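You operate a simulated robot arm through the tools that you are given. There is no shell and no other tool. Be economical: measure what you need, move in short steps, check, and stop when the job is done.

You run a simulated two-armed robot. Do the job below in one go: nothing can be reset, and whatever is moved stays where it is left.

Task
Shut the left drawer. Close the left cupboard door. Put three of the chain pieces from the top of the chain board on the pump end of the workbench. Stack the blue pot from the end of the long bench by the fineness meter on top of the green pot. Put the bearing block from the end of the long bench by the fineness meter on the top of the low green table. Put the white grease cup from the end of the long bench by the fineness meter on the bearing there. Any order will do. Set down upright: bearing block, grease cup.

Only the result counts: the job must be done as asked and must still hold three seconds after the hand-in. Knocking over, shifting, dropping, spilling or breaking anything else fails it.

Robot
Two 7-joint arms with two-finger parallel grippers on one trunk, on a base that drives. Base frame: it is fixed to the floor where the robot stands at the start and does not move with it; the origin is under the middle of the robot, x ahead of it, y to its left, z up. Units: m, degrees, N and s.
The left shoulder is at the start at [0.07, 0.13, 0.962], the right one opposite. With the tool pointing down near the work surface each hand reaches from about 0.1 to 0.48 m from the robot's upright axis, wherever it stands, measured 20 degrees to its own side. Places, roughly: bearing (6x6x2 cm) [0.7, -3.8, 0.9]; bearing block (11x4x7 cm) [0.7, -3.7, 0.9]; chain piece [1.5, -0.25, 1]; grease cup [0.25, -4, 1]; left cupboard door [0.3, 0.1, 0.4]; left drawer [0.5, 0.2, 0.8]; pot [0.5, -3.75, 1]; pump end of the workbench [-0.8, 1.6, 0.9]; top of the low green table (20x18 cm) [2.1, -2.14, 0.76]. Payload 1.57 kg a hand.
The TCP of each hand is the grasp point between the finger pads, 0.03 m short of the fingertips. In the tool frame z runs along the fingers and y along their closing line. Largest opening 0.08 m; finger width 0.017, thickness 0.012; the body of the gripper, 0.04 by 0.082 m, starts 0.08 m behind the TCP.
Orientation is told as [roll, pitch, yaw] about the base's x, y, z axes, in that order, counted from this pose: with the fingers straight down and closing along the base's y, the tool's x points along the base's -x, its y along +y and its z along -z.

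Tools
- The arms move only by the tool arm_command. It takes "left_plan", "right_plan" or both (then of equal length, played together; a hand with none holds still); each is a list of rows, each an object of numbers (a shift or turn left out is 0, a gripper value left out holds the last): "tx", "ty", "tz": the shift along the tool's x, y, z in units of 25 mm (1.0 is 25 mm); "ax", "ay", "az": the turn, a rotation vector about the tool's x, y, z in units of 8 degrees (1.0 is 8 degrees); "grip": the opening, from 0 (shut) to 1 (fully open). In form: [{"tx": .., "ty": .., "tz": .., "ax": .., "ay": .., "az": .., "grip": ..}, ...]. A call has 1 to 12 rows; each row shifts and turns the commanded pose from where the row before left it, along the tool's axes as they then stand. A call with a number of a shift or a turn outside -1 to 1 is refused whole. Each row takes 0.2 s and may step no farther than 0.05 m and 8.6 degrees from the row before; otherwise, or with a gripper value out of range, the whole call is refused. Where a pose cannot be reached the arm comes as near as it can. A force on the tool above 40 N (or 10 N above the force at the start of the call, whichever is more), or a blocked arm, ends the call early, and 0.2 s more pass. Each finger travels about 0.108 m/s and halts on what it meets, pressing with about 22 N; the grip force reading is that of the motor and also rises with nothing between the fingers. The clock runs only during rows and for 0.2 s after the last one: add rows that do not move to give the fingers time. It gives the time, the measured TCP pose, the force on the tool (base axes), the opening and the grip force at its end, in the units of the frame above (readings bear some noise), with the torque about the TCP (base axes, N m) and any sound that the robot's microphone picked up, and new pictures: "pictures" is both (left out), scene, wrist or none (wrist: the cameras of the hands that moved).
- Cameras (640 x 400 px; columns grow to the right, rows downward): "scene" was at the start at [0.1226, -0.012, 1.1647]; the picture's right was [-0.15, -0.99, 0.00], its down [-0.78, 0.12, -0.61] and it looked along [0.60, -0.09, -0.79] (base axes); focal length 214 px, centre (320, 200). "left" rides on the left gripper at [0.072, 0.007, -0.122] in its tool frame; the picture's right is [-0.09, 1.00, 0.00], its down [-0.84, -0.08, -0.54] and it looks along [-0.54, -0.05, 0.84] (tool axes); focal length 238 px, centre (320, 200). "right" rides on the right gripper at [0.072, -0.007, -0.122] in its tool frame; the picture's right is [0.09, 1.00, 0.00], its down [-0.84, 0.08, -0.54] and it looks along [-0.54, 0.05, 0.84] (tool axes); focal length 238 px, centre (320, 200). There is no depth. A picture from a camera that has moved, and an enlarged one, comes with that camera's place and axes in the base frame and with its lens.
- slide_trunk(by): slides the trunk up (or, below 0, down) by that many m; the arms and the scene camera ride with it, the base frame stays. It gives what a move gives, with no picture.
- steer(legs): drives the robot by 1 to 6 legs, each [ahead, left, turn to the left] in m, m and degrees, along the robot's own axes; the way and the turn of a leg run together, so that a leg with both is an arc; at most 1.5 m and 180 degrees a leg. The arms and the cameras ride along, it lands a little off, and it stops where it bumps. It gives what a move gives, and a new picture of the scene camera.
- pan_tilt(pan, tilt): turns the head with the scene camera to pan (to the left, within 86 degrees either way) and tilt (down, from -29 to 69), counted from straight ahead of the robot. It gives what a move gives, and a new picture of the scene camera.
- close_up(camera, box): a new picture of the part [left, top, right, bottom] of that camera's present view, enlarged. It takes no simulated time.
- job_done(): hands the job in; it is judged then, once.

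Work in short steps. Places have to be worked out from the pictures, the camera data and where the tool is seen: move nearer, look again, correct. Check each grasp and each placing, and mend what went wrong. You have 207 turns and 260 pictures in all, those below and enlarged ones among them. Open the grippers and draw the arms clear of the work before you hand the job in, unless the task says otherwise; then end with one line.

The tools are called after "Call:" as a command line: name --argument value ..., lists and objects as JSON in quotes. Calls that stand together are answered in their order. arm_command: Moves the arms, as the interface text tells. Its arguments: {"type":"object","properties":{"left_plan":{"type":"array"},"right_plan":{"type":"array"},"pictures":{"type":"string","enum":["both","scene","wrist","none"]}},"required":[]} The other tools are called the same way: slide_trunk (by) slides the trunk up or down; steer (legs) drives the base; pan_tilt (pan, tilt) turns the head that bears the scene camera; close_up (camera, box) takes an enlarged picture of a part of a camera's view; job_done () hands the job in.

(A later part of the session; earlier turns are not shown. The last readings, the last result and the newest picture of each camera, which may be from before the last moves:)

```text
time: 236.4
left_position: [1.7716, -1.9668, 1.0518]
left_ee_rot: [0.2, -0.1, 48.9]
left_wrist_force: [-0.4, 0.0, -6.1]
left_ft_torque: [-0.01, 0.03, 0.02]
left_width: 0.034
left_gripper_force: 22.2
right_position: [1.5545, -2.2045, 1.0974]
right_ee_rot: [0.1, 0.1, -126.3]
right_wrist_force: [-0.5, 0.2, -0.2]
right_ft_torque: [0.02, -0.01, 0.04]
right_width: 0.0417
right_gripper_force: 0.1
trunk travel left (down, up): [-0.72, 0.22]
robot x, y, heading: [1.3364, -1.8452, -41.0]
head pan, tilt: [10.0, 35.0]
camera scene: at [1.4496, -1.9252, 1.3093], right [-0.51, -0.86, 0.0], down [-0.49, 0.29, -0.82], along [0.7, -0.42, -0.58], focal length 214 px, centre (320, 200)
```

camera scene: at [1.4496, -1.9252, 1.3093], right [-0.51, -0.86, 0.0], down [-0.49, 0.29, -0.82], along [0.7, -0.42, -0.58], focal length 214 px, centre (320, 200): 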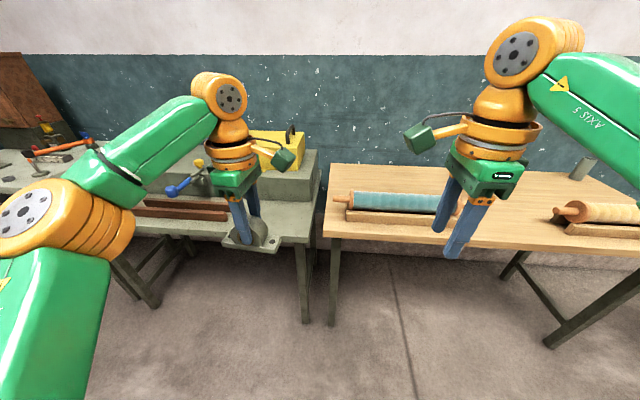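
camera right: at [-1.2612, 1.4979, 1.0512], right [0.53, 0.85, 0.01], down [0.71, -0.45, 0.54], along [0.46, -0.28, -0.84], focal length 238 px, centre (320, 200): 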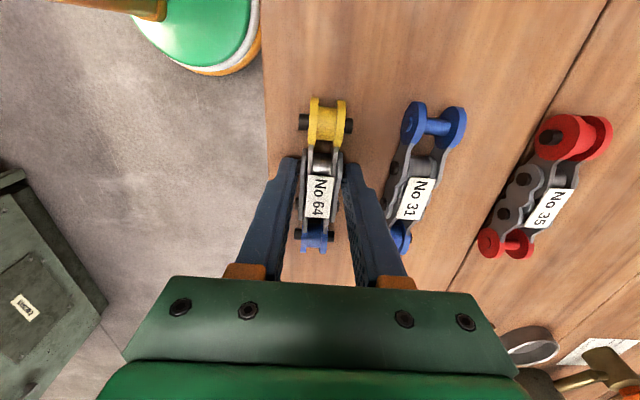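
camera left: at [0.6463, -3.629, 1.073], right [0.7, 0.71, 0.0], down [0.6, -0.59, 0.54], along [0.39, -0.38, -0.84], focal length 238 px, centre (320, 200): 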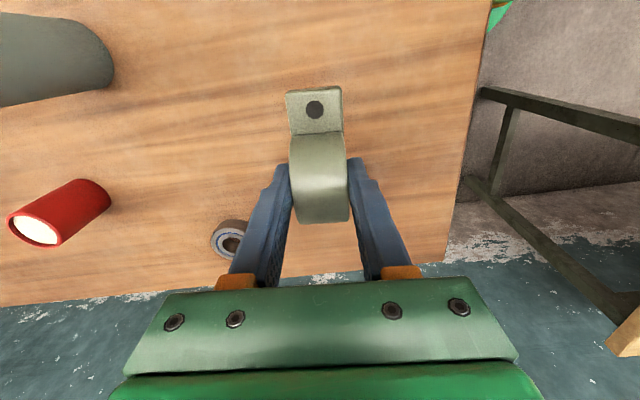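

The free patch of the low green table's top is at the right end of the grey-green table, centre about [2.09,-2.13]. I drive ahead 0.33 and left 0.075, then lower the trunk a bit and look.

Call:
steer --legs '[[0.33, 0.075, 0]]'

Call:
slide_trunk --by -0.1

Call:
pan_tilt --pan 20 --tilt 45

Call:
close_up --camera "left" --box '[0, 0, 640, 400]'

```text
time: 238.6
left_position: [2.0706, -2.1316, 1.0534]
left_ee_rot: [0.1, -0.2, 48.8]
left_wrist_force: [-0.7, 0.4, -6.8]
left_ft_torque: [-0.03, -0.01, -0.01]
left_width: 0.034
left_gripper_force: 21.7
right_position: [1.8505, -2.3691, 1.0983]
right_ee_rot: [0.2, 0.1, -126.8]
right_wrist_force: [-0.5, 0.3, -0.7]
right_ft_torque: [-0.02, 0.02, 0.0]
right_width: 0.0414
right_gripper_force: 0.2
trunk travel left (down, up): [-0.72, 0.22]
robot x, y, heading: [1.6368, -2.0117, -41.2]
head pan, tilt: [10.0, 35.0]
camera scene: at [1.7473, -2.0876, 1.3095], right [-0.52, -0.86, 0.0], down [-0.49, 0.3, -0.82], along [0.7, -0.42, -0.57], focal length 214 px, centre (320, 200)
```

scene: 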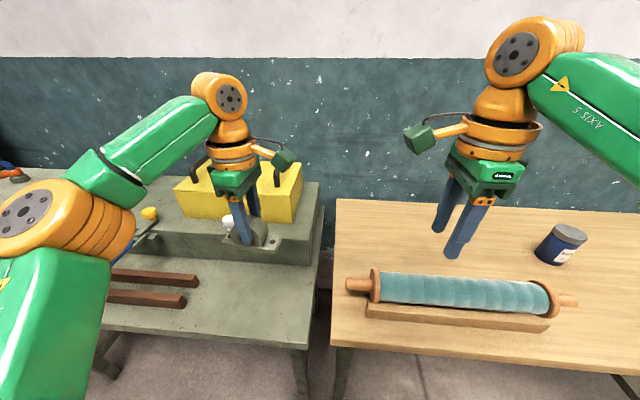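

```text
time: 240.0
left_position: [2.0708, -2.1334, 0.9517]
left_ee_rot: [0.0, 0.0, 48.8]
left_wrist_force: [-0.1, 0.4, -6.1]
left_ft_torque: [-0.05, 0.0, 0.02]
left_width: 0.0337
left_gripper_force: 21.7
right_position: [1.8513, -2.3693, 0.9977]
right_ee_rot: [0.0, 0.2, -126.8]
right_wrist_force: [-0.8, -0.2, -0.9]
right_ft_torque: [-0.01, -0.02, -0.02]
right_width: 0.0416
right_gripper_force: 0.0
trunk travel left (down, up): [-0.62, 0.32]
robot x, y, heading: [1.6351, -2.0094, -41.1]
head pan, tilt: [10.0, 35.0]
```

```text
time: 240.7
left_position: [2.0699, -2.1318, 0.9527]
left_ee_rot: [0.1, -0.1, 48.7]
left_wrist_force: [0.5, 0.3, -6.4]
left_ft_torque: [-0.04, 0.04, 0.03]
left_width: 0.034
left_gripper_force: 22.1
right_position: [1.8531, -2.3683, 0.9979]
right_ee_rot: [0.1, 0.2, -126.7]
right_wrist_force: [-0.2, 0.4, -0.6]
right_ft_torque: [0.0, -0.01, -0.02]
right_width: 0.0415
right_gripper_force: 0.1
trunk travel left (down, up): [-0.62, 0.32]
robot x, y, heading: [1.6326, -2.0088, -41.3]
head pan, tilt: [20.0, 45.0]
camera scene: at [1.7492, -2.0722, 1.1946], right [-0.36, -0.93, 0.0], down [-0.66, 0.25, -0.71], along [0.66, -0.25, -0.71], focal length 214 px, centre (320, 200)
```

scene: 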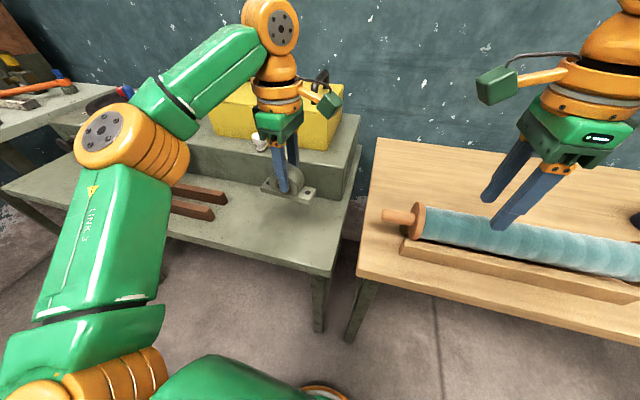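

```text
1.00 times, centred on (320, 200) of left (not enlarged: the box is as wide or as high as the picture)
camera zoom: at [2.0176, -2.1826, 1.074], right [-0.69, 0.73, 0.0], down [0.61, 0.58, 0.54], along [0.39, 0.37, -0.84], focal length 238 px, centre (320, 200)
```

zoom: 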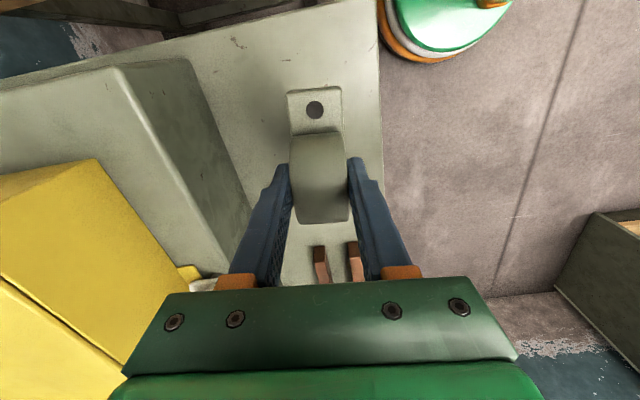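

The landing point is well inside the free patch. I shift 1.5 cm inward and lower to about 1.5 cm above the expected contact.

Call:
arm_command --left_plan '[{"ty": -0.6, "tz": 0.7}, {"tz": 0.9}, {"tz": 0.9}, {"tz": 0.9}, {"tz": 0.9}, {"tz": 0.7}, {"tz": 0.2}, {}]' --pictures "both"

```text
time: 242.5
left_position: [2.0818, -2.1415, 0.8207]
left_ee_rot: [0.1, 0.0, 48.7]
left_wrist_force: [-1.0, -0.4, -6.0]
left_ft_torque: [-0.04, 0.02, 0.01]
left_width: 0.0341
left_gripper_force: 21.9
right_position: [1.8517, -2.3689, 0.9978]
right_ee_rot: [0.1, 0.2, -126.7]
right_wrist_force: [0.2, -0.8, 0.6]
right_ft_torque: [0.0, -0.02, -0.01]
right_width: 0.0418
right_gripper_force: 0.1
trunk travel left (down, up): [-0.62, 0.32]
robot x, y, heading: [1.6356, -2.0085, -41.0]
head pan, tilt: [20.0, 45.0]
camera scene: at [1.7492, -2.0722, 1.1945], right [-0.36, -0.93, 0.0], down [-0.66, 0.25, -0.71], along [0.66, -0.25, -0.71], focal length 214 px, centre (320, 200)
camera left: at [2.0287, -2.1919, 0.9434], right [-0.69, 0.73, 0.0], down [0.61, 0.58, 0.54], along [0.39, 0.37, -0.84], focal length 238 px, centre (320, 200)
```

scene: 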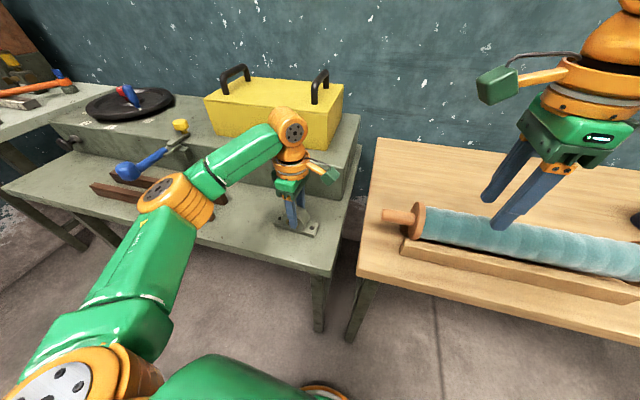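
left: 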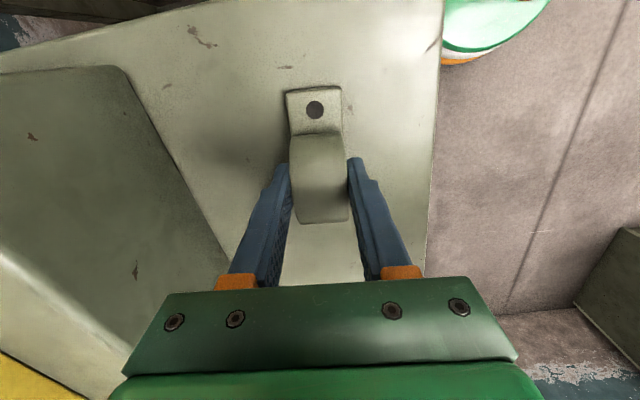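

Creep down until touch.

Call:
arm_command --left_plan '[{"tz": 0.15}, {"tz": 0.15}, {"tz": 0.15}, {"tz": 0.15}, {"tz": 0.1}, {"tz": 0.1}, {}]' --pictures "none"

```text
time: 244.1
left_position: [2.0796, -2.1405, 0.8048]
left_ee_rot: [0.0, -0.2, 48.7]
left_wrist_force: [0.5, -1.2, 15.8]
left_ft_torque: [0.12, 0.31, 0.03]
left_width: 0.034
left_gripper_force: 22.0
right_position: [1.8467, -2.3689, 0.9984]
right_ee_rot: [0.3, 0.4, -126.7]
right_wrist_force: [0.1, 0.0, -0.9]
right_ft_torque: [0.04, 0.0, -0.02]
right_width: 0.0413
right_gripper_force: 0.1
trunk travel left (down, up): [-0.62, 0.32]
robot x, y, heading: [1.637, -2.0117, -41.0]
head pan, tilt: [20.0, 45.0]
```

Touched at z≈0.805. Release and rise.

Call:
arm_command --left_plan '[{"tz": -0.05}, {"grip": 0.9}, {}, {}, {}, {"tz": -0.5}, {"tz": -0.8}, {"tz": -1}, {"tz": -1}, {"tz": -1}, {"tz": -1}, {"tz": -1}]' --pictures "both"

```text
time: 246.7
left_position: [2.0795, -2.1429, 0.9628]
left_ee_rot: [0.1, -0.1, 48.6]
left_wrist_force: [-0.4, -0.7, 0.6]
left_ft_torque: [0.0, 0.0, 0.05]
left_width: 0.0719
left_gripper_force: 0.0
right_position: [1.8494, -2.3689, 0.9981]
right_ee_rot: [0.1, 0.3, -126.8]
right_wrist_force: [0.1, -0.4, 0.7]
right_ft_torque: [0.01, -0.01, -0.02]
right_width: 0.0417
right_gripper_force: 0.0
trunk travel left (down, up): [-0.62, 0.32]
robot x, y, heading: [1.6362, -2.0094, -41.0]
head pan, tilt: [20.0, 45.0]
camera scene: at [1.7469, -2.0719, 1.1947], right [-0.36, -0.93, 0.0], down [-0.66, 0.25, -0.71], along [0.66, -0.25, -0.71], focal length 214 px, centre (320, 200)
camera left: at [2.026, -2.1934, 1.0847], right [-0.69, 0.73, 0.0], down [0.61, 0.58, 0.54], along [0.39, 0.37, -0.84], focal length 238 px, centre (320, 200)
```

scene: 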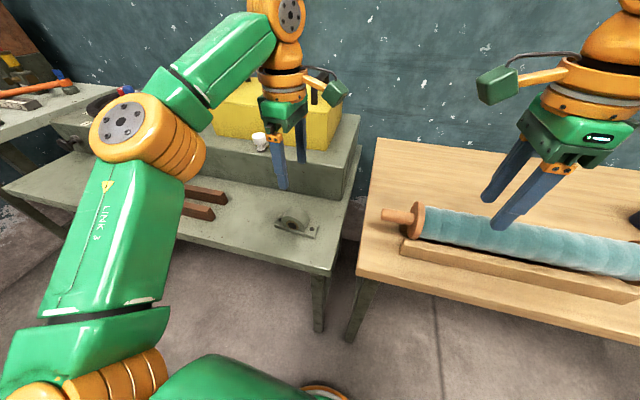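
left: 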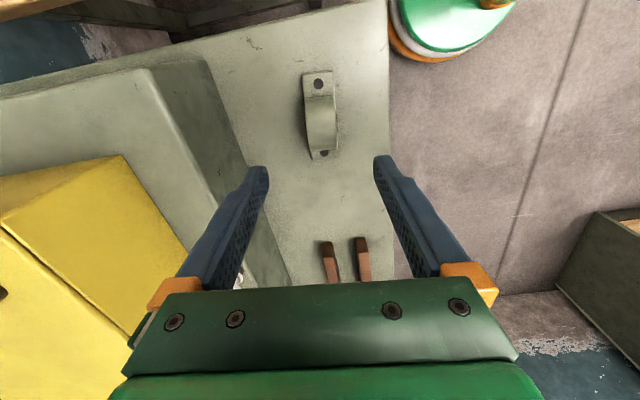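

The block stands upright on the low green table. I raise the trunk and go back to the long bench's end.

Call:
slide_trunk --by 0.1

Call:
steer --legs '[[-0.37, 0, 0], [0, -0.7, 0], [0, 0, -88.5], [0.3, 0.45, 0]]'

Call:
pan_tilt --pan 0 --tilt 45

```text
time: 248.0
left_position: [2.0819, -2.1438, 1.0616]
left_ee_rot: [0.1, -0.1, 48.8]
left_wrist_force: [0.5, 0.1, 0.4]
left_ft_torque: [-0.01, -0.01, 0.02]
left_width: 0.0719
left_gripper_force: 0.1
right_position: [1.8519, -2.3686, 1.0989]
right_ee_rot: [0.1, 0.2, -126.7]
right_wrist_force: [0.8, 0.5, -0.1]
right_ft_torque: [0.0, -0.02, 0.01]
right_width: 0.0416
right_gripper_force: 0.1
trunk travel left (down, up): [-0.72, 0.22]
robot x, y, heading: [1.6328, -2.0087, -41.0]
head pan, tilt: [20.0, 45.0]
```

```text
time: 260.3
left_position: [0.9579, -3.2648, 1.0623]
left_ee_rot: [-0.1, -0.1, -38.3]
left_wrist_force: [0.0, 0.6, -0.3]
left_ft_torque: [0.04, 0.03, -0.02]
left_width: 0.0721
left_gripper_force: 0.0
right_position: [0.7196, -3.0477, 1.0982]
right_ee_rot: [0.2, 0.2, 146.3]
right_wrist_force: [0.2, 0.4, 0.2]
right_ft_torque: [0.0, -0.01, 0.0]
right_width: 0.0415
right_gripper_force: 0.1
trunk travel left (down, up): [-0.72, 0.22]
robot x, y, heading: [1.0685, -2.8158, -128.1]
head pan, tilt: [20.0, 45.0]
camera scene: at [1.01, -2.9312, 1.2948], right [-0.95, 0.31, 0.0], down [0.22, 0.67, -0.71], along [-0.22, -0.67, -0.71], focal length 214 px, centre (320, 200)
```

scene: 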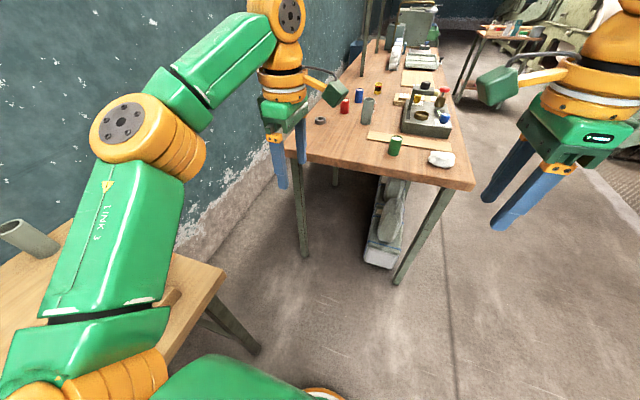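

```text
time: 261.1
left_position: [0.957, -3.2652, 1.0624]
left_ee_rot: [0.1, -0.1, -38.2]
left_wrist_force: [-0.7, -0.1, -0.3]
left_ft_torque: [-0.01, 0.01, -0.03]
left_width: 0.0723
left_gripper_force: 0.1
right_position: [0.7194, -3.0493, 1.097]
right_ee_rot: [0.0, 0.2, 146.2]
right_wrist_force: [-1.4, 0.4, -0.3]
right_ft_torque: [0.0, 0.01, -0.03]
right_width: 0.0413
right_gripper_force: 0.1
trunk travel left (down, up): [-0.72, 0.22]
robot x, y, heading: [1.072, -2.8156, -128.4]
head pan, tilt: [0.0, 45.0]
camera scene: at [0.9856, -2.9191, 1.2947], right [-0.79, 0.62, 0.0], down [0.44, 0.56, -0.71], along [-0.44, -0.56, -0.71], focal length 214 px, centre (320, 200)
```

scene: 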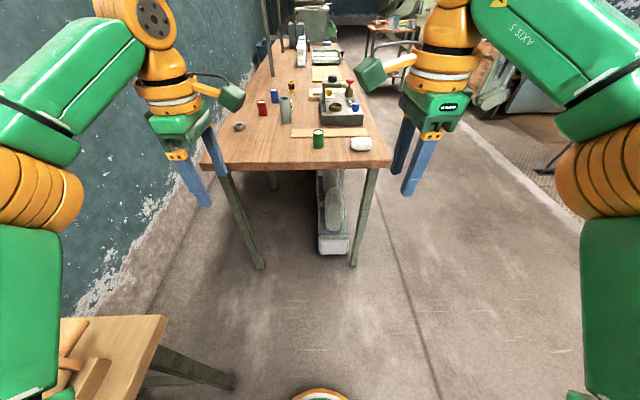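

Back at the bench end. The cup stands just behind the tall cylinder, so I want the left hand's camera on the far side; I try turning the left hand another 90°.

Call:
arm_command --left_plan '[{"az": -1}, {"az": -1}, {"az": -1}, {"az": -1}, {"az": -1}, {"az": -1}, {"az": -1}, {"az": -1}, {"az": -1}, {"az": -1}, {"az": -1}, {"az": -0.2}]' --pictures "scene"

```text
time: 263.7
left_position: [0.9615, -3.2792, 1.0699]
left_ee_rot: [-0.4, -0.9, 37.3]
left_wrist_force: [-0.2, -0.4, -0.6]
left_ft_torque: [0.01, 0.02, 0.0]
left_width: 0.0719
left_gripper_force: 0.0
left hand out of reach, approached as far as the arm can: row 8, 10, 11
right_position: [0.7202, -3.0476, 1.097]
right_ee_rot: [0.0, 0.3, 146.4]
right_wrist_force: [-0.3, 0.6, -0.8]
right_ft_torque: [-0.01, 0.01, 0.0]
right_width: 0.0416
right_gripper_force: 0.1
trunk travel left (down, up): [-0.72, 0.22]
robot x, y, heading: [1.0635, -2.8166, -128.2]
head pan, tilt: [0.0, 45.0]
camera scene: at [0.9853, -2.9184, 1.2947], right [-0.79, 0.62, 0.0], down [0.44, 0.56, -0.71], along [-0.44, -0.56, -0.71], focal length 214 px, centre (320, 200)
```

scene: 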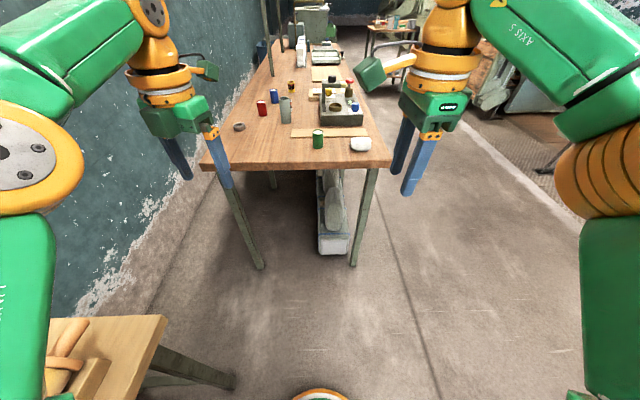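

The wrist stops about 15° short of a full flip. Instead I'll use the normal yaw with a forward tilt and choose the approach direction. I turn the left hand back.

Call:
arm_command --left_plan '[{"az": 1}, {"az": 1}, {"az": 1}, {"az": 1}, {"az": 1}, {"az": 1}, {"az": 1}, {"az": 1}, {"az": 1}, {"az": 1}, {"az": 1}, {"az": 1}]' --pictures "none"

Call:
arm_command --left_plan '[{"az": 1}, {"az": 1}, {"az": 1}, {"az": 1}, {"az": 1}, {"az": 1}, {"az": 1}, {"az": 1}, {"az": 0.6}, {}]' --pictures "none"

Call:
arm_command --left_plan '[{"ay": -1, "tx": -0.5}, {"ay": -1, "tx": -0.5}, {"ay": -1, "tx": -0.5}, {"ay": -1, "tx": -0.5, "tz": 0.3}, {"ay": -1, "tx": -0.5, "tz": 0.3}, {"ay": -1, "tx": -0.5, "tz": 0.4}, {"ay": -0.5, "tx": -0.5, "tz": 0.5}, {}]' --pictures "scene"

```text
time: 266.3
left_position: [0.9621, -3.2797, 1.0696]
left_ee_rot: [1.0, -0.2, -57.2]
left_wrist_force: [0.2, 0.2, -0.5]
left_ft_torque: [-0.01, -0.01, 0.04]
left_width: 0.0721
left_gripper_force: 0.1
right_position: [0.7195, -3.0475, 1.0969]
right_ee_rot: [0.0, 0.2, 146.2]
right_wrist_force: [-0.1, 0.3, 0.0]
right_ft_torque: [0.03, 0.02, -0.01]
right_width: 0.0416
right_gripper_force: 0.0
trunk travel left (down, up): [-0.72, 0.22]
robot x, y, heading: [1.0686, -2.8151, -128.2]
head pan, tilt: [0.0, 45.0]
```

```text
time: 268.5
left_position: [0.9609, -3.2812, 1.0697]
left_ee_rot: [0.7, 0.9, -126.0]
left_wrist_force: [0.2, -0.2, 0.3]
left_ft_torque: [0.04, 0.03, 0.03]
left_width: 0.0723
left_gripper_force: 0.1
right_position: [0.7193, -3.0478, 1.0968]
right_ee_rot: [0.2, 0.2, 146.4]
right_wrist_force: [-0.7, -0.5, 0.9]
right_ft_torque: [-0.02, 0.0, 0.04]
right_width: 0.0416
right_gripper_force: 0.0
trunk travel left (down, up): [-0.72, 0.22]
robot x, y, heading: [1.0691, -2.8098, -127.7]
head pan, tilt: [0.0, 45.0]
```

```text
time: 270.3
left_position: [0.9043, -3.3598, 1.0743]
left_ee_rot: [1.0, -51.3, -126.6]
left_wrist_force: [-0.2, 0.3, 0.1]
left_ft_torque: [0.01, -0.02, -0.01]
left_width: 0.072
left_gripper_force: 0.1
right_position: [0.721, -3.0479, 1.0979]
right_ee_rot: [0.2, 0.2, 146.2]
right_wrist_force: [-0.1, -0.1, -0.4]
right_ft_torque: [-0.05, 0.0, -0.02]
right_width: 0.0416
right_gripper_force: 0.0
trunk travel left (down, up): [-0.72, 0.22]
robot x, y, heading: [1.0687, -2.8184, -128.2]
head pan, tilt: [0.0, 45.0]
camera scene: at [0.9855, -2.9187, 1.2947], right [-0.79, 0.62, 0.0], down [0.44, 0.56, -0.71], along [-0.44, -0.56, -0.71], focal length 214 px, centre (320, 200)
```

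scene: 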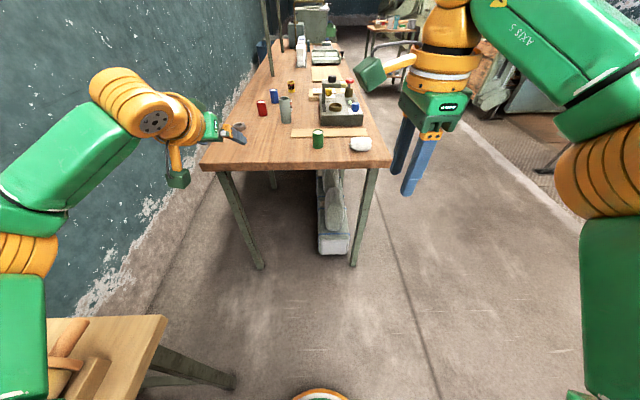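

I test the reach in free air: lower to ~0.95 and extend forward with this 51° tilt.

Call:
arm_command --left_plan '[{"tx": 0.75, "tz": 0.6}, {"tx": 0.75, "tz": 0.6}, {"tx": 0.75, "tz": 0.6}, {"tx": 0.75, "tz": 0.6}, {"tx": 0.75, "tz": 0.6}, {"tx": -0.6, "tz": 0.75}, {"tx": -0.6, "tz": 0.75}, {"tx": -0.6, "tz": 0.75}, {"tx": -0.6, "tz": 0.75}, {"tx": -0.6, "tz": 0.75}, {"tx": -0.6, "tz": 0.75}, {"tx": -0.6, "tz": 0.75}]' --pictures "scene"

```text
time: 272.9
left_position: [0.8293, -3.4571, 0.9519]
left_ee_rot: [0.9, -51.1, -126.6]
left_wrist_force: [-0.5, 0.1, 0.2]
left_ft_torque: [-0.03, 0.0, -0.03]
left_width: 0.0722
left_gripper_force: 0.1
left hand out of reach, approached as far as the arm can: row 11, 12
right_position: [0.7196, -3.0481, 1.0974]
right_ee_rot: [0.1, 0.2, 146.3]
right_wrist_force: [1.2, -0.6, -0.6]
right_ft_torque: [0.01, 0.02, -0.04]
right_width: 0.0418
right_gripper_force: 0.1
trunk travel left (down, up): [-0.72, 0.22]
robot x, y, heading: [1.0672, -2.8175, -128.0]
head pan, tilt: [0.0, 45.0]
camera scene: at [0.9852, -2.9189, 1.2947], right [-0.79, 0.62, 0.0], down [0.44, 0.56, -0.71], along [-0.44, -0.56, -0.71], focal length 214 px, centre (320, 200)
```

scene: 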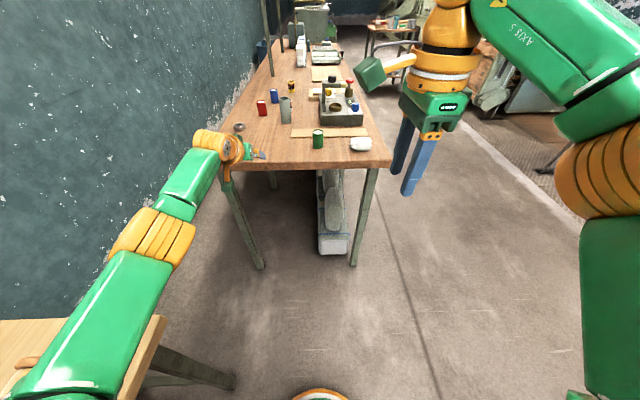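

Reach at 51° tilt is about 0.65 m ahead. I raise the trunk for clearance, drive closer and look straight down to see how near my body is to the table edge.

Call:
slide_trunk --by 0.2

Call:
steer --legs '[[0.5, 0, -1]]'

Call:
pan_tilt --pan 0 --tilt 69

```text
time: 275.1
left_position: [0.8295, -3.4566, 1.1515]
left_ee_rot: [0.9, -51.0, -126.7]
left_wrist_force: [-1.5, -0.2, -0.4]
left_ft_torque: [-0.01, 0.0, 0.0]
left_width: 0.0719
left_gripper_force: 0.1
right_position: [0.7207, -3.0491, 1.2982]
right_ee_rot: [0.0, 0.2, 146.3]
right_wrist_force: [-0.4, 0.7, 0.0]
right_ft_torque: [-0.02, -0.01, 0.0]
right_width: 0.0417
right_gripper_force: 0.2
trunk travel left (down, up): [-0.92, 0.02]
robot x, y, heading: [1.0644, -2.8141, -128.1]
head pan, tilt: [0.0, 45.0]
```

```text
time: 278.0
left_position: [0.5217, -3.8382, 1.1529]
left_ee_rot: [0.9, -51.3, -127.1]
left_wrist_force: [-0.1, 0.2, -0.2]
left_ft_torque: [0.01, -0.01, 0.0]
left_width: 0.0719
left_gripper_force: 0.0
right_position: [0.4159, -3.4296, 1.2989]
right_ee_rot: [0.2, 0.3, 145.8]
right_wrist_force: [0.1, 0.0, -0.3]
right_ft_torque: [0.01, 0.0, -0.04]
right_width: 0.0416
right_gripper_force: 0.0
trunk travel left (down, up): [-0.92, 0.02]
robot x, y, heading: [0.7626, -3.202, -128.1]
head pan, tilt: [0.0, 45.0]
camera scene: at [0.6817, -3.3017, 1.4949], right [-0.78, 0.62, 0.0], down [0.44, 0.55, -0.71], along [-0.44, -0.55, -0.71], focal length 214 px, centre (320, 200)
```

scene: 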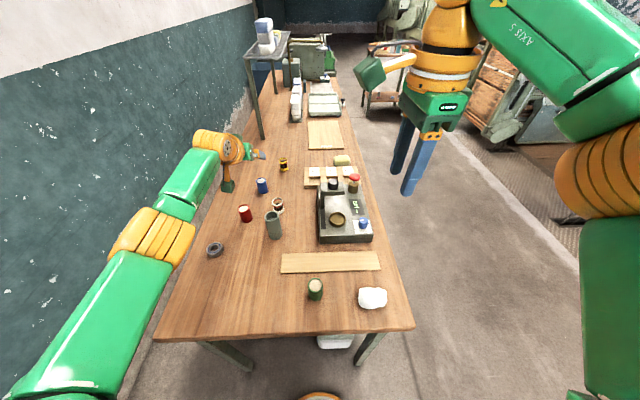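

```text
time: 278.9
left_position: [0.5195, -3.8403, 1.1508]
left_ee_rot: [0.9, -51.1, -127.0]
left_wrist_force: [0.7, -0.4, -0.9]
left_ft_torque: [-0.03, 0.05, 0.01]
left_width: 0.0721
left_gripper_force: 0.0
right_position: [0.4138, -3.4312, 1.2975]
right_ee_rot: [0.1, 0.2, 145.8]
right_wrist_force: [-0.3, -0.6, 0.1]
right_ft_torque: [0.02, 0.0, 0.01]
right_width: 0.0416
right_gripper_force: 0.0
trunk travel left (down, up): [-0.92, 0.02]
robot x, y, heading: [0.7602, -3.1961, -128.4]
head pan, tilt: [0.0, 68.8]
camera scene: at [0.6955, -3.2843, 1.4658], right [-0.78, 0.62, 0.0], down [0.58, 0.73, -0.36], along [-0.23, -0.28, -0.93], focal length 214 px, centre (320, 200)
```

scene: 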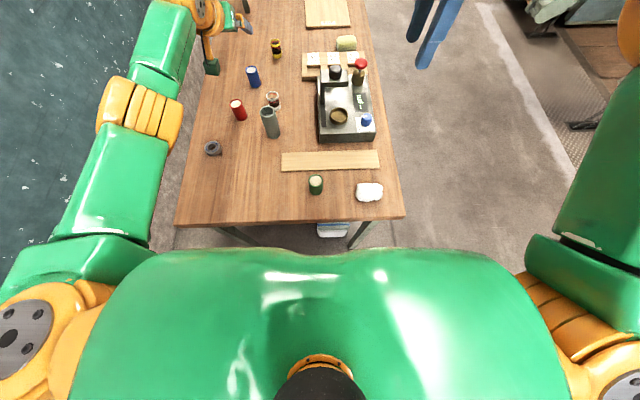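

This near-vertical view gives good fixes: white cup ≈[0.455,-3.833], cylinder ≈[0.517,-3.752], blue pot ≈[0.449,-3.964], bearing ≈[0.709,-3.82], green pot ≈[0.535,-3.502]. A close look at the cup.

Call:
close_up --camera "scene" --box '[190, 30, 350, 210]'

```text
2.22 times, centred on (270, 120) of scene
camera zoom: at [0.6955, -3.2843, 1.4658], right [-0.78, 0.62, 0.0], down [0.58, 0.73, -0.36], along [-0.23, -0.28, -0.93], focal length 477 px, centre (431, 378)
```

zoom: 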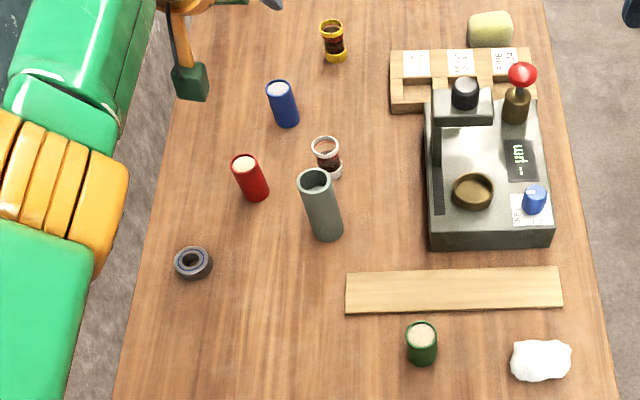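

Plan: fetch the cup with the right hand coming in at 30° from the side (so its camera passes beside the cylinder). First I back off a little, tuck the left arm back to vertical, and turn the right hand to normal yaw.

Call:
steer --legs '[[-0.25, 0, 0]]'

Call:
arm_command --left_plan '[{"ay": 1, "tz": -0.6, "tx": 0.6}, {"ay": 1, "tz": -0.6, "tx": 0.6}, {"ay": 1, "tz": -0.6, "tx": 0.8}, {"ay": 1, "tz": -0.5, "tx": 0.9}, {"ay": 1, "tz": -0.4, "tx": 0.9}, {"ay": 1, "tz": -0.2, "tx": 1}, {"ay": 0.4, "tx": 1}, {"tx": 1}, {"tx": 1}, {"tx": 1}, {}, {}]' --right_plan '[{"az": -1}, {"az": -1}, {"az": -1}, {"az": -1}, {"az": -1}, {"az": -1}, {"az": -1}, {"az": -1}, {"az": -1}, {"az": -1}, {"az": -0.7}, {"grip": 0.9}]' --pictures "none"

Call:
slide_trunk --by -0.2

Call:
steer --legs '[[0, 0, 30]]'

```text
time: 280.7
left_position: [0.6728, -3.6479, 1.1494]
left_ee_rot: [0.9, -50.8, -127.2]
left_wrist_force: [-0.4, -0.7, -0.2]
left_ft_torque: [0.02, 0.03, 0.0]
left_width: 0.0721
left_gripper_force: 0.1
right_position: [0.5659, -3.2375, 1.296]
right_ee_rot: [-0.1, 0.1, 145.7]
right_wrist_force: [-0.3, 0.2, 0.0]
right_ft_torque: [0.04, 0.0, -0.01]
right_width: 0.0417
right_gripper_force: 0.0
trunk travel left (down, up): [-0.92, 0.02]
robot x, y, heading: [0.921, -3.0038, -128.6]
head pan, tilt: [0.0, 68.8]
camera scene: at [0.8488, -3.0918, 1.4654], right [-0.78, 0.62, 0.0], down [0.58, 0.73, -0.36], along [-0.22, -0.28, -0.93], focal length 214 px, centre (320, 200)
```

scene: 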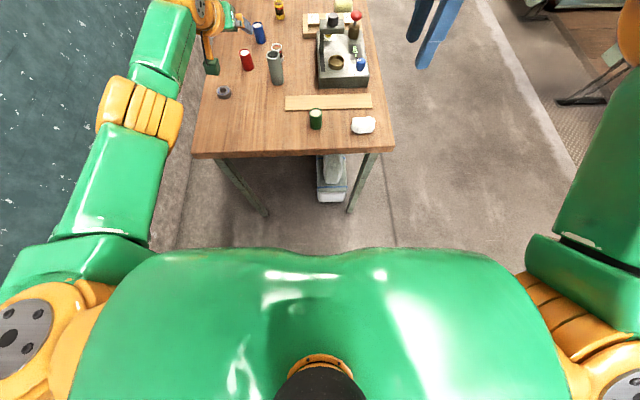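

```text
time: 283.3
left_position: [0.8306, -3.4415, 1.1506]
left_ee_rot: [0.5, 0.1, -126.5]
left_wrist_force: [0.9, -0.6, 0.0]
left_ft_torque: [0.0, -0.01, 0.0]
left_width: 0.072
left_gripper_force: 0.0
left hand out of reach, approached as far as the arm can: row 4, 5, 7
right_position: [0.5692, -3.2353, 1.2968]
right_ee_rot: [0.2, 0.0, -128.6]
right_wrist_force: [0.3, 0.4, 0.1]
right_ft_torque: [0.0, 0.02, -0.02]
right_width: 0.0718
right_gripper_force: 0.0
trunk travel left (down, up): [-0.92, 0.02]
robot x, y, heading: [0.9213, -3.0025, -128.8]
head pan, tilt: [0.0, 68.8]
```

```text
time: 285.4
left_position: [0.8303, -3.4408, 0.9516]
left_ee_rot: [0.6, 0.1, -126.5]
left_wrist_force: [0.2, 0.0, 0.7]
left_ft_torque: [0.01, 0.0, 0.01]
left_width: 0.0721
left_gripper_force: 0.1
right_position: [0.5692, -3.2348, 1.0981]
right_ee_rot: [0.2, -0.2, -128.7]
right_wrist_force: [-0.4, 0.0, 0.4]
right_ft_torque: [0.0, 0.0, -0.03]
right_width: 0.0721
right_gripper_force: 0.0
trunk travel left (down, up): [-0.72, 0.22]
robot x, y, heading: [0.9135, -3.0049, -128.7]
head pan, tilt: [0.0, 68.8]
```

```text
time: 287.3
left_position: [1.0631, -3.4262, 0.9507]
left_ee_rot: [0.7, 0.1, -96.0]
left_wrist_force: [0.3, -0.3, 0.2]
left_ft_torque: [0.04, 0.01, -0.02]
left_width: 0.0722
left_gripper_force: 0.0
right_position: [0.7341, -3.3802, 1.0965]
right_ee_rot: [0.2, 0.0, -98.3]
right_wrist_force: [0.2, 0.9, 0.9]
right_ft_torque: [0.02, 0.0, 0.01]
right_width: 0.0718
right_gripper_force: 0.0
trunk travel left (down, up): [-0.72, 0.22]
robot x, y, heading: [0.9156, -3.0046, -98.3]
head pan, tilt: [0.0, 68.8]
camera scene: at [0.9026, -3.1102, 1.2658], right [-0.99, 0.14, 0.0], down [0.13, 0.92, -0.36], along [-0.05, -0.36, -0.93], focal length 214 px, centre (320, 200)
```

scene: 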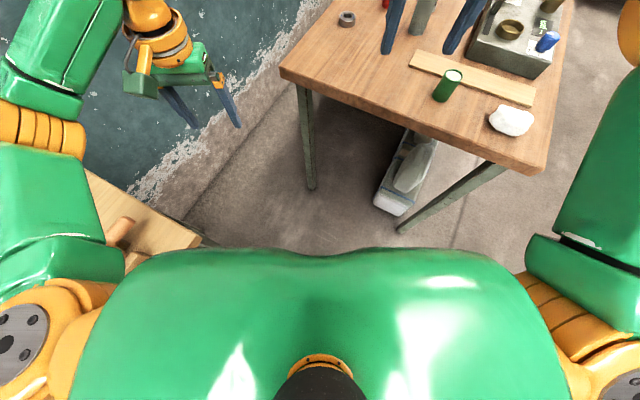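

Robot now faces -98°. I raise the left hand out of the way, and set the right hand to 14° extra yaw and 40° forward tilt.

Call:
arm_command --left_plan '[{"tz": -1}, {"tz": -1}, {"tz": -1}, {"tz": -1}, {"tz": -1}, {"tz": -1}, {}, {}, {}]' --right_plan '[{"az": -0.9}, {"az": -0.85}, {"ay": -1, "tx": -0.95, "tz": 0.1}, {"ay": -1, "tx": -0.9, "tz": 0.25}, {"ay": -1, "tx": -0.85, "tz": 0.4}, {"ay": -1, "tx": -0.8, "tz": 0.5}, {"ay": -1, "tx": -0.75, "tz": 0.6}, {"tx": -0.77, "tz": 0.64}, {}]' --pictures "none"

Call:
pan_tilt --pan -10 --tilt 50

```text
time: 289.3
left_position: [1.0637, -3.4274, 1.1007]
left_ee_rot: [0.6, 0.2, -96.1]
left_wrist_force: [0.5, 0.0, -0.7]
left_ft_torque: [-0.01, -0.02, 0.02]
left_width: 0.0722
left_gripper_force: 0.1
right_position: [0.7477, -3.5217, 1.0834]
right_ee_rot: [0.2, -40.2, -84.5]
right_wrist_force: [-1.1, 0.4, -0.2]
right_ft_torque: [-0.01, 0.01, 0.0]
right_width: 0.0723
right_gripper_force: 0.0
trunk travel left (down, up): [-0.72, 0.22]
robot x, y, heading: [0.9152, -3.0042, -98.0]
head pan, tilt: [0.0, 68.8]
```

```text
time: 290.1
left_position: [1.062, -3.4269, 1.1022]
left_ee_rot: [0.7, 0.1, -96.2]
left_wrist_force: [0.7, 0.6, -0.2]
left_ft_torque: [-0.02, 0.04, 0.02]
left_width: 0.072
left_gripper_force: 0.0
right_position: [0.7474, -3.5208, 1.0829]
right_ee_rot: [0.2, -40.1, -84.4]
right_wrist_force: [0.0, -0.5, -0.2]
right_ft_torque: [0.01, 0.01, 0.05]
right_width: 0.0722
right_gripper_force: 0.1
trunk travel left (down, up): [-0.72, 0.22]
robot x, y, heading: [0.9203, -3.0052, -98.0]
head pan, tilt: [-10.0, 50.0]
camera scene: at [0.8869, -3.1279, 1.2877], right [-0.95, 0.31, 0.0], down [0.24, 0.73, -0.64], along [-0.2, -0.61, -0.77], focal length 214 px, centre (320, 200)
```

scene: 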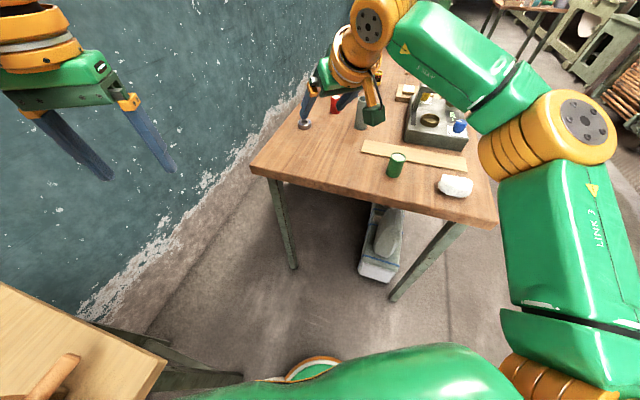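

Right hand is set. I drive ahead 0.26 and right 0.20, then extend the hand to hover over the cup.

Call:
steer --legs '[[0, -0.2, 0], [0.26, 0, 0]]'

Call:
arm_command --right_plan '[{"ty": -0.9}, {"ty": -0.9}, {"ty": -0.9}, {"tx": -0.77, "tz": 0.64}, {"tx": -0.77, "tz": 0.64}, {}]' --pictures "both"

```text
time: 293.2
left_position: [0.8321, -3.6513, 1.1015]
left_ee_rot: [0.6, 0.0, -96.0]
left_wrist_force: [-0.2, -0.1, 0.4]
left_ft_torque: [0.0, -0.03, -0.01]
left_width: 0.0719
left_gripper_force: 0.0
right_position: [0.5168, -3.7457, 1.083]
right_ee_rot: [0.2, -40.2, -84.2]
right_wrist_force: [0.0, -0.1, -0.6]
right_ft_torque: [0.02, 0.03, -0.01]
right_width: 0.072
right_gripper_force: 0.1
trunk travel left (down, up): [-0.72, 0.22]
robot x, y, heading: [0.6877, -3.2307, -98.1]
head pan, tilt: [-10.0, 50.0]
camera scene: at [0.6549, -3.3519, 1.288], right [-0.95, 0.31, 0.0], down [0.24, 0.73, -0.64], along [-0.2, -0.61, -0.77], focal length 214 px, centre (320, 200)
```

scene: 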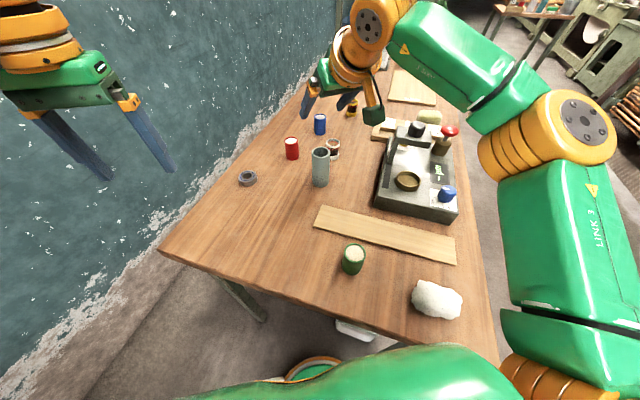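

```text
time: 294.6
left_position: [0.8313, -3.6536, 1.1013]
left_ee_rot: [0.6, 0.1, -96.0]
left_wrist_force: [0.4, 0.1, -0.2]
left_ft_torque: [0.03, 0.0, 0.01]
left_width: 0.0717
left_gripper_force: 0.1
right_position: [0.4496, -3.7804, 1.0802]
right_ee_rot: [0.2, -40.3, -84.4]
right_wrist_force: [-0.1, 0.6, -0.3]
right_ft_torque: [0.0, -0.01, 0.01]
right_width: 0.0721
right_gripper_force: 0.1
right hand out of reach, approached as far as the arm can: row 5
trunk travel left (down, up): [-0.72, 0.22]
robot x, y, heading: [0.6883, -3.2269, -98.2]
head pan, tilt: [-10.0, 50.0]
camera scene: at [0.6542, -3.3534, 1.2878], right [-0.95, 0.31, 0.0], down [0.24, 0.73, -0.64], along [-0.2, -0.61, -0.77], focal length 214 px, centre (320, 200)
camera right: at [0.4304, -3.6482, 1.1274], right [0.98, 0.17, -0.06], down [0.1, -0.28, 0.95], along [0.15, -0.94, -0.29], focal length 238 px, centre (320, 200)
```

scene: 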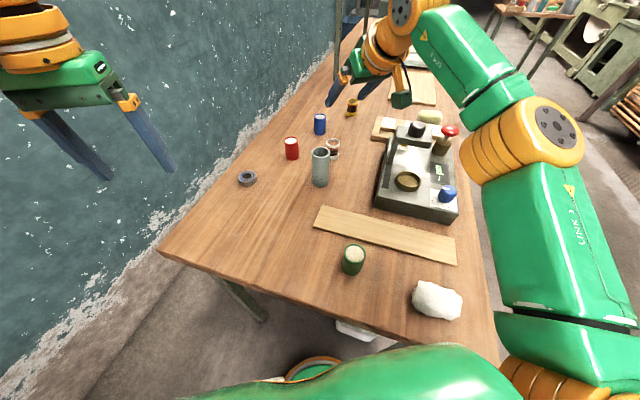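
right: 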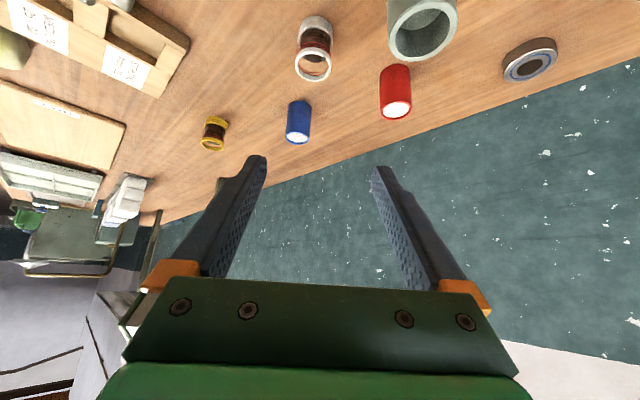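

The cup computes to [0.449,-3.839]. I move the base 4 cm ahead, narrow the opening to 5.6 cm, and lower to z≈1.0.

Call:
steer --legs '[[0.04, 0, 0]]'

Call:
arm_command --right_plan '[{"tx": 0.64, "tz": 0.77, "grip": 0.7}, {"tx": 0.64, "tz": 0.77}, {"tx": 0.64, "tz": 0.77}, {"tx": -0.5, "tz": 0.4}, {}]' --pictures "both"

```text
time: 295.5
left_position: [0.8273, -3.6865, 1.1038]
left_ee_rot: [0.5, -0.2, -96.0]
left_wrist_force: [-0.1, 0.0, 0.7]
left_ft_torque: [-0.04, 0.0, 0.01]
left_width: 0.072
left_gripper_force: 0.1
right_position: [0.4456, -3.8146, 1.0838]
right_ee_rot: [0.0, -40.3, -84.3]
right_wrist_force: [-0.2, 0.7, -0.1]
right_ft_torque: [-0.02, -0.02, 0.01]
right_width: 0.0717
right_gripper_force: 0.1
trunk travel left (down, up): [-0.72, 0.22]
robot x, y, heading: [0.6802, -3.2674, -98.2]
head pan, tilt: [-10.0, 50.0]
camera scene: at [0.65, -3.3866, 1.2884], right [-0.95, 0.31, 0.0], down [0.24, 0.72, -0.65], along [-0.2, -0.61, -0.76], focal length 214 px, centre (320, 200)
```

scene: 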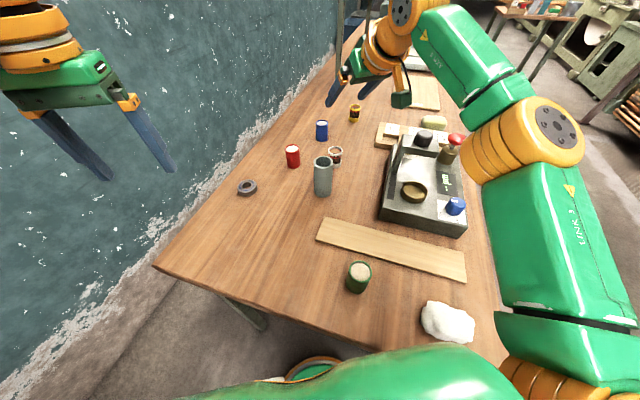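

```text
time: 296.7
left_position: [0.8272, -3.6902, 1.1021]
left_ee_rot: [0.6, 0.2, -95.9]
left_wrist_force: [-1.1, 0.0, 0.8]
left_ft_torque: [0.0, 0.0, -0.01]
left_width: 0.072
left_gripper_force: 0.1
right_position: [0.4471, -3.8334, 1.008]
right_ee_rot: [0.2, -40.2, -84.3]
right_wrist_force: [-0.3, -0.7, -0.4]
right_ft_torque: [0.03, -0.01, -0.01]
right_width: 0.0559
right_gripper_force: 0.0
trunk travel left (down, up): [-0.72, 0.22]
robot x, y, heading: [0.6835, -3.2685, -98.2]
head pan, tilt: [-10.0, 50.0]
camera scene: at [0.649, -3.3921, 1.2878], right [-0.95, 0.31, 0.0], down [0.24, 0.73, -0.64], along [-0.2, -0.61, -0.77], focal length 214 px, centre (320, 200)
camera right: at [0.4278, -3.7016, 1.0537], right [0.98, 0.17, -0.06], down [0.1, -0.28, 0.95], along [0.15, -0.94, -0.29], focal length 238 px, centre (320, 200)
```

scene: 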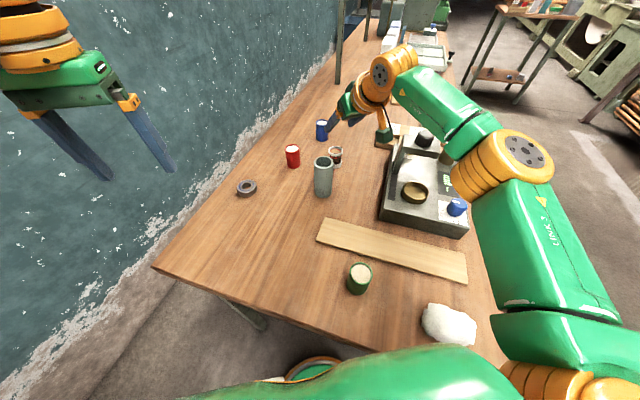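
right: 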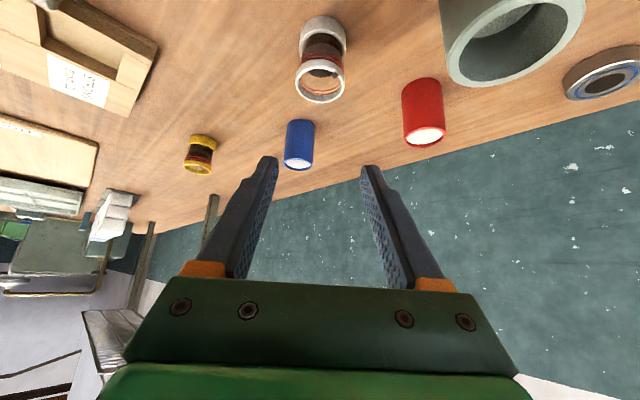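

Directly above the cup. Descend 10 cm straight down.

Call:
arm_command --right_plan '[{"tx": 0.64, "tz": 0.77}, {"tx": 0.64, "tz": 0.77}, {"tx": 0.64, "tz": 0.77}, {"tx": 0.5, "tz": 0.7}, {}]' --pictures "both"

```text
time: 297.9
left_position: [0.826, -3.6917, 1.1011]
left_ee_rot: [0.5, 0.2, -95.9]
left_wrist_force: [-0.1, 0.9, -0.2]
left_ft_torque: [0.01, 0.02, -0.02]
left_width: 0.0721
left_gripper_force: 0.0
right_position: [0.4471, -3.839, 0.9118]
right_ee_rot: [0.2, -40.2, -84.3]
right_wrist_force: [0.4, 0.1, -0.3]
right_ft_torque: [0.03, 0.03, 0.0]
right_width: 0.0562
right_gripper_force: 0.1
trunk travel left (down, up): [-0.72, 0.22]
robot x, y, heading: [0.6812, -3.2691, -98.0]
head pan, tilt: [-10.0, 50.0]
camera scene: at [0.6491, -3.3924, 1.2878], right [-0.95, 0.31, 0.0], down [0.24, 0.73, -0.64], along [-0.2, -0.61, -0.77], focal length 214 px, centre (320, 200)
camera right: at [0.4271, -3.706, 0.9564], right [0.98, 0.17, -0.06], down [0.1, -0.28, 0.95], along [0.15, -0.94, -0.29], focal length 238 px, centre (320, 200)
```

scene: 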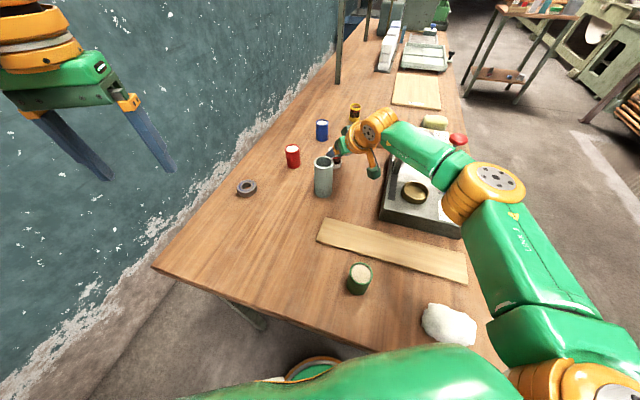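
right: 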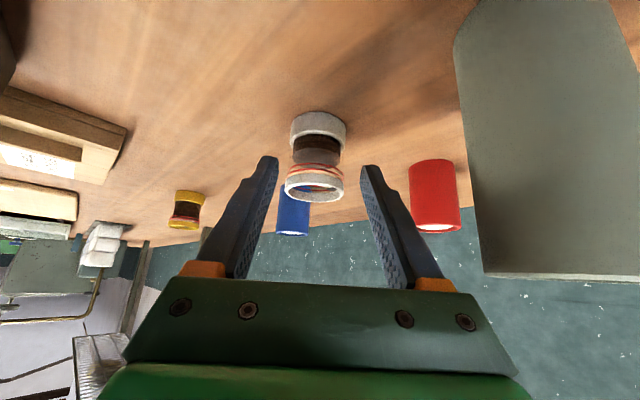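

The cup sits between the fingers. Lower 8 mm more, then close and wait.

Call:
arm_command --right_plan '[{"tx": 0.2, "tz": 0.25}, {"grip": 0.3}, {"grip": 0}, {}, {}, {}]' --pictures "wrist"

```text
time: 299.3
left_position: [0.8259, -3.6926, 1.1019]
left_ee_rot: [0.6, 0.1, -96.0]
left_wrist_force: [0.3, -0.4, 0.0]
left_ft_torque: [0.03, -0.02, -0.02]
left_width: 0.072
left_gripper_force: 0.1
right_position: [0.4475, -3.8379, 0.9037]
right_ee_rot: [0.2, -40.2, -84.3]
right_wrist_force: [-1.0, -2.0, 3.1]
right_ft_torque: [-0.09, 0.06, -0.01]
right_width: 0.0411
right_gripper_force: 21.4
trunk travel left (down, up): [-0.72, 0.22]
robot x, y, heading: [0.6859, -3.2695, -97.9]
head pan, tilt: [-10.0, 50.0]
camera right: at [0.4271, -3.7059, 0.9492], right [0.98, 0.17, -0.06], down [0.1, -0.28, 0.95], along [0.15, -0.94, -0.29], focal length 238 px, centre (320, 200)
```

right: 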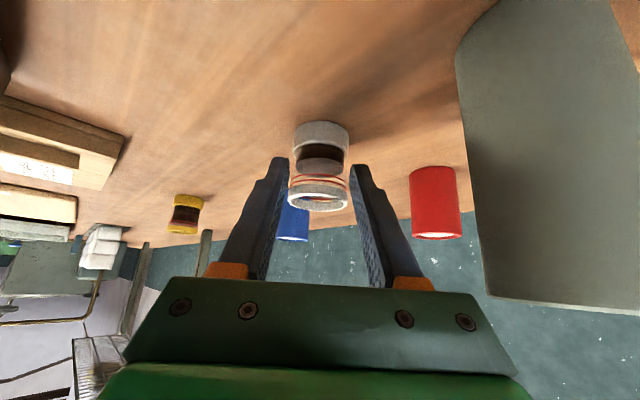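

Held at 4.1 cm. Lift slowly straight up.

Call:
arm_command --right_plan '[{"tx": -0.13, "tz": -0.15}, {"tx": -0.13, "tz": -0.15}, {"tx": -0.26, "tz": -0.3}, {"tx": -0.32, "tz": -0.38}, {"tx": -0.45, "tz": -0.54}, {"tx": -0.5, "tz": -0.6}, {"tx": -0.5, "tz": -0.6}, {"tx": -0.5, "tz": -0.6}, {"tx": -0.5, "tz": -0.6}, {}]' --pictures "both"

```text
time: 301.5
left_position: [0.8263, -3.6929, 1.1023]
left_ee_rot: [0.7, 0.1, -96.0]
left_wrist_force: [0.0, -0.2, 0.6]
left_ft_torque: [0.0, 0.0, -0.01]
left_width: 0.072
left_gripper_force: 0.0
right_position: [0.4465, -3.8374, 1.0301]
right_ee_rot: [0.4, -40.1, -84.4]
right_wrist_force: [-0.3, -0.1, -1.4]
right_ft_torque: [0.04, -0.01, 0.0]
right_width: 0.0409
right_gripper_force: 21.8
trunk travel left (down, up): [-0.72, 0.22]
robot x, y, heading: [0.6805, -3.2702, -98.2]
head pan, tilt: [-10.0, 50.0]
camera scene: at [0.6488, -3.3931, 1.2877], right [-0.95, 0.31, 0.0], down [0.24, 0.73, -0.64], along [-0.2, -0.61, -0.77], focal length 214 px, centre (320, 200)
camera right: at [0.4262, -3.7057, 1.076], right [0.98, 0.17, -0.06], down [0.1, -0.28, 0.95], along [0.15, -0.94, -0.29], focal length 238 px, centre (320, 200)
```

scene: 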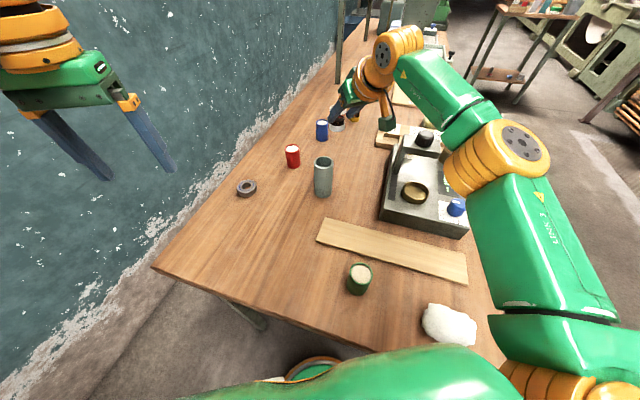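
right: 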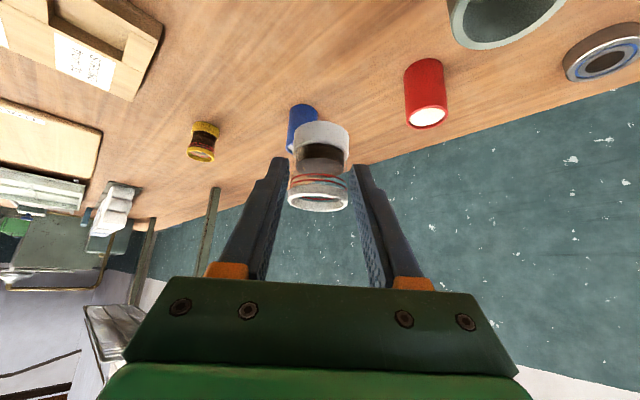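

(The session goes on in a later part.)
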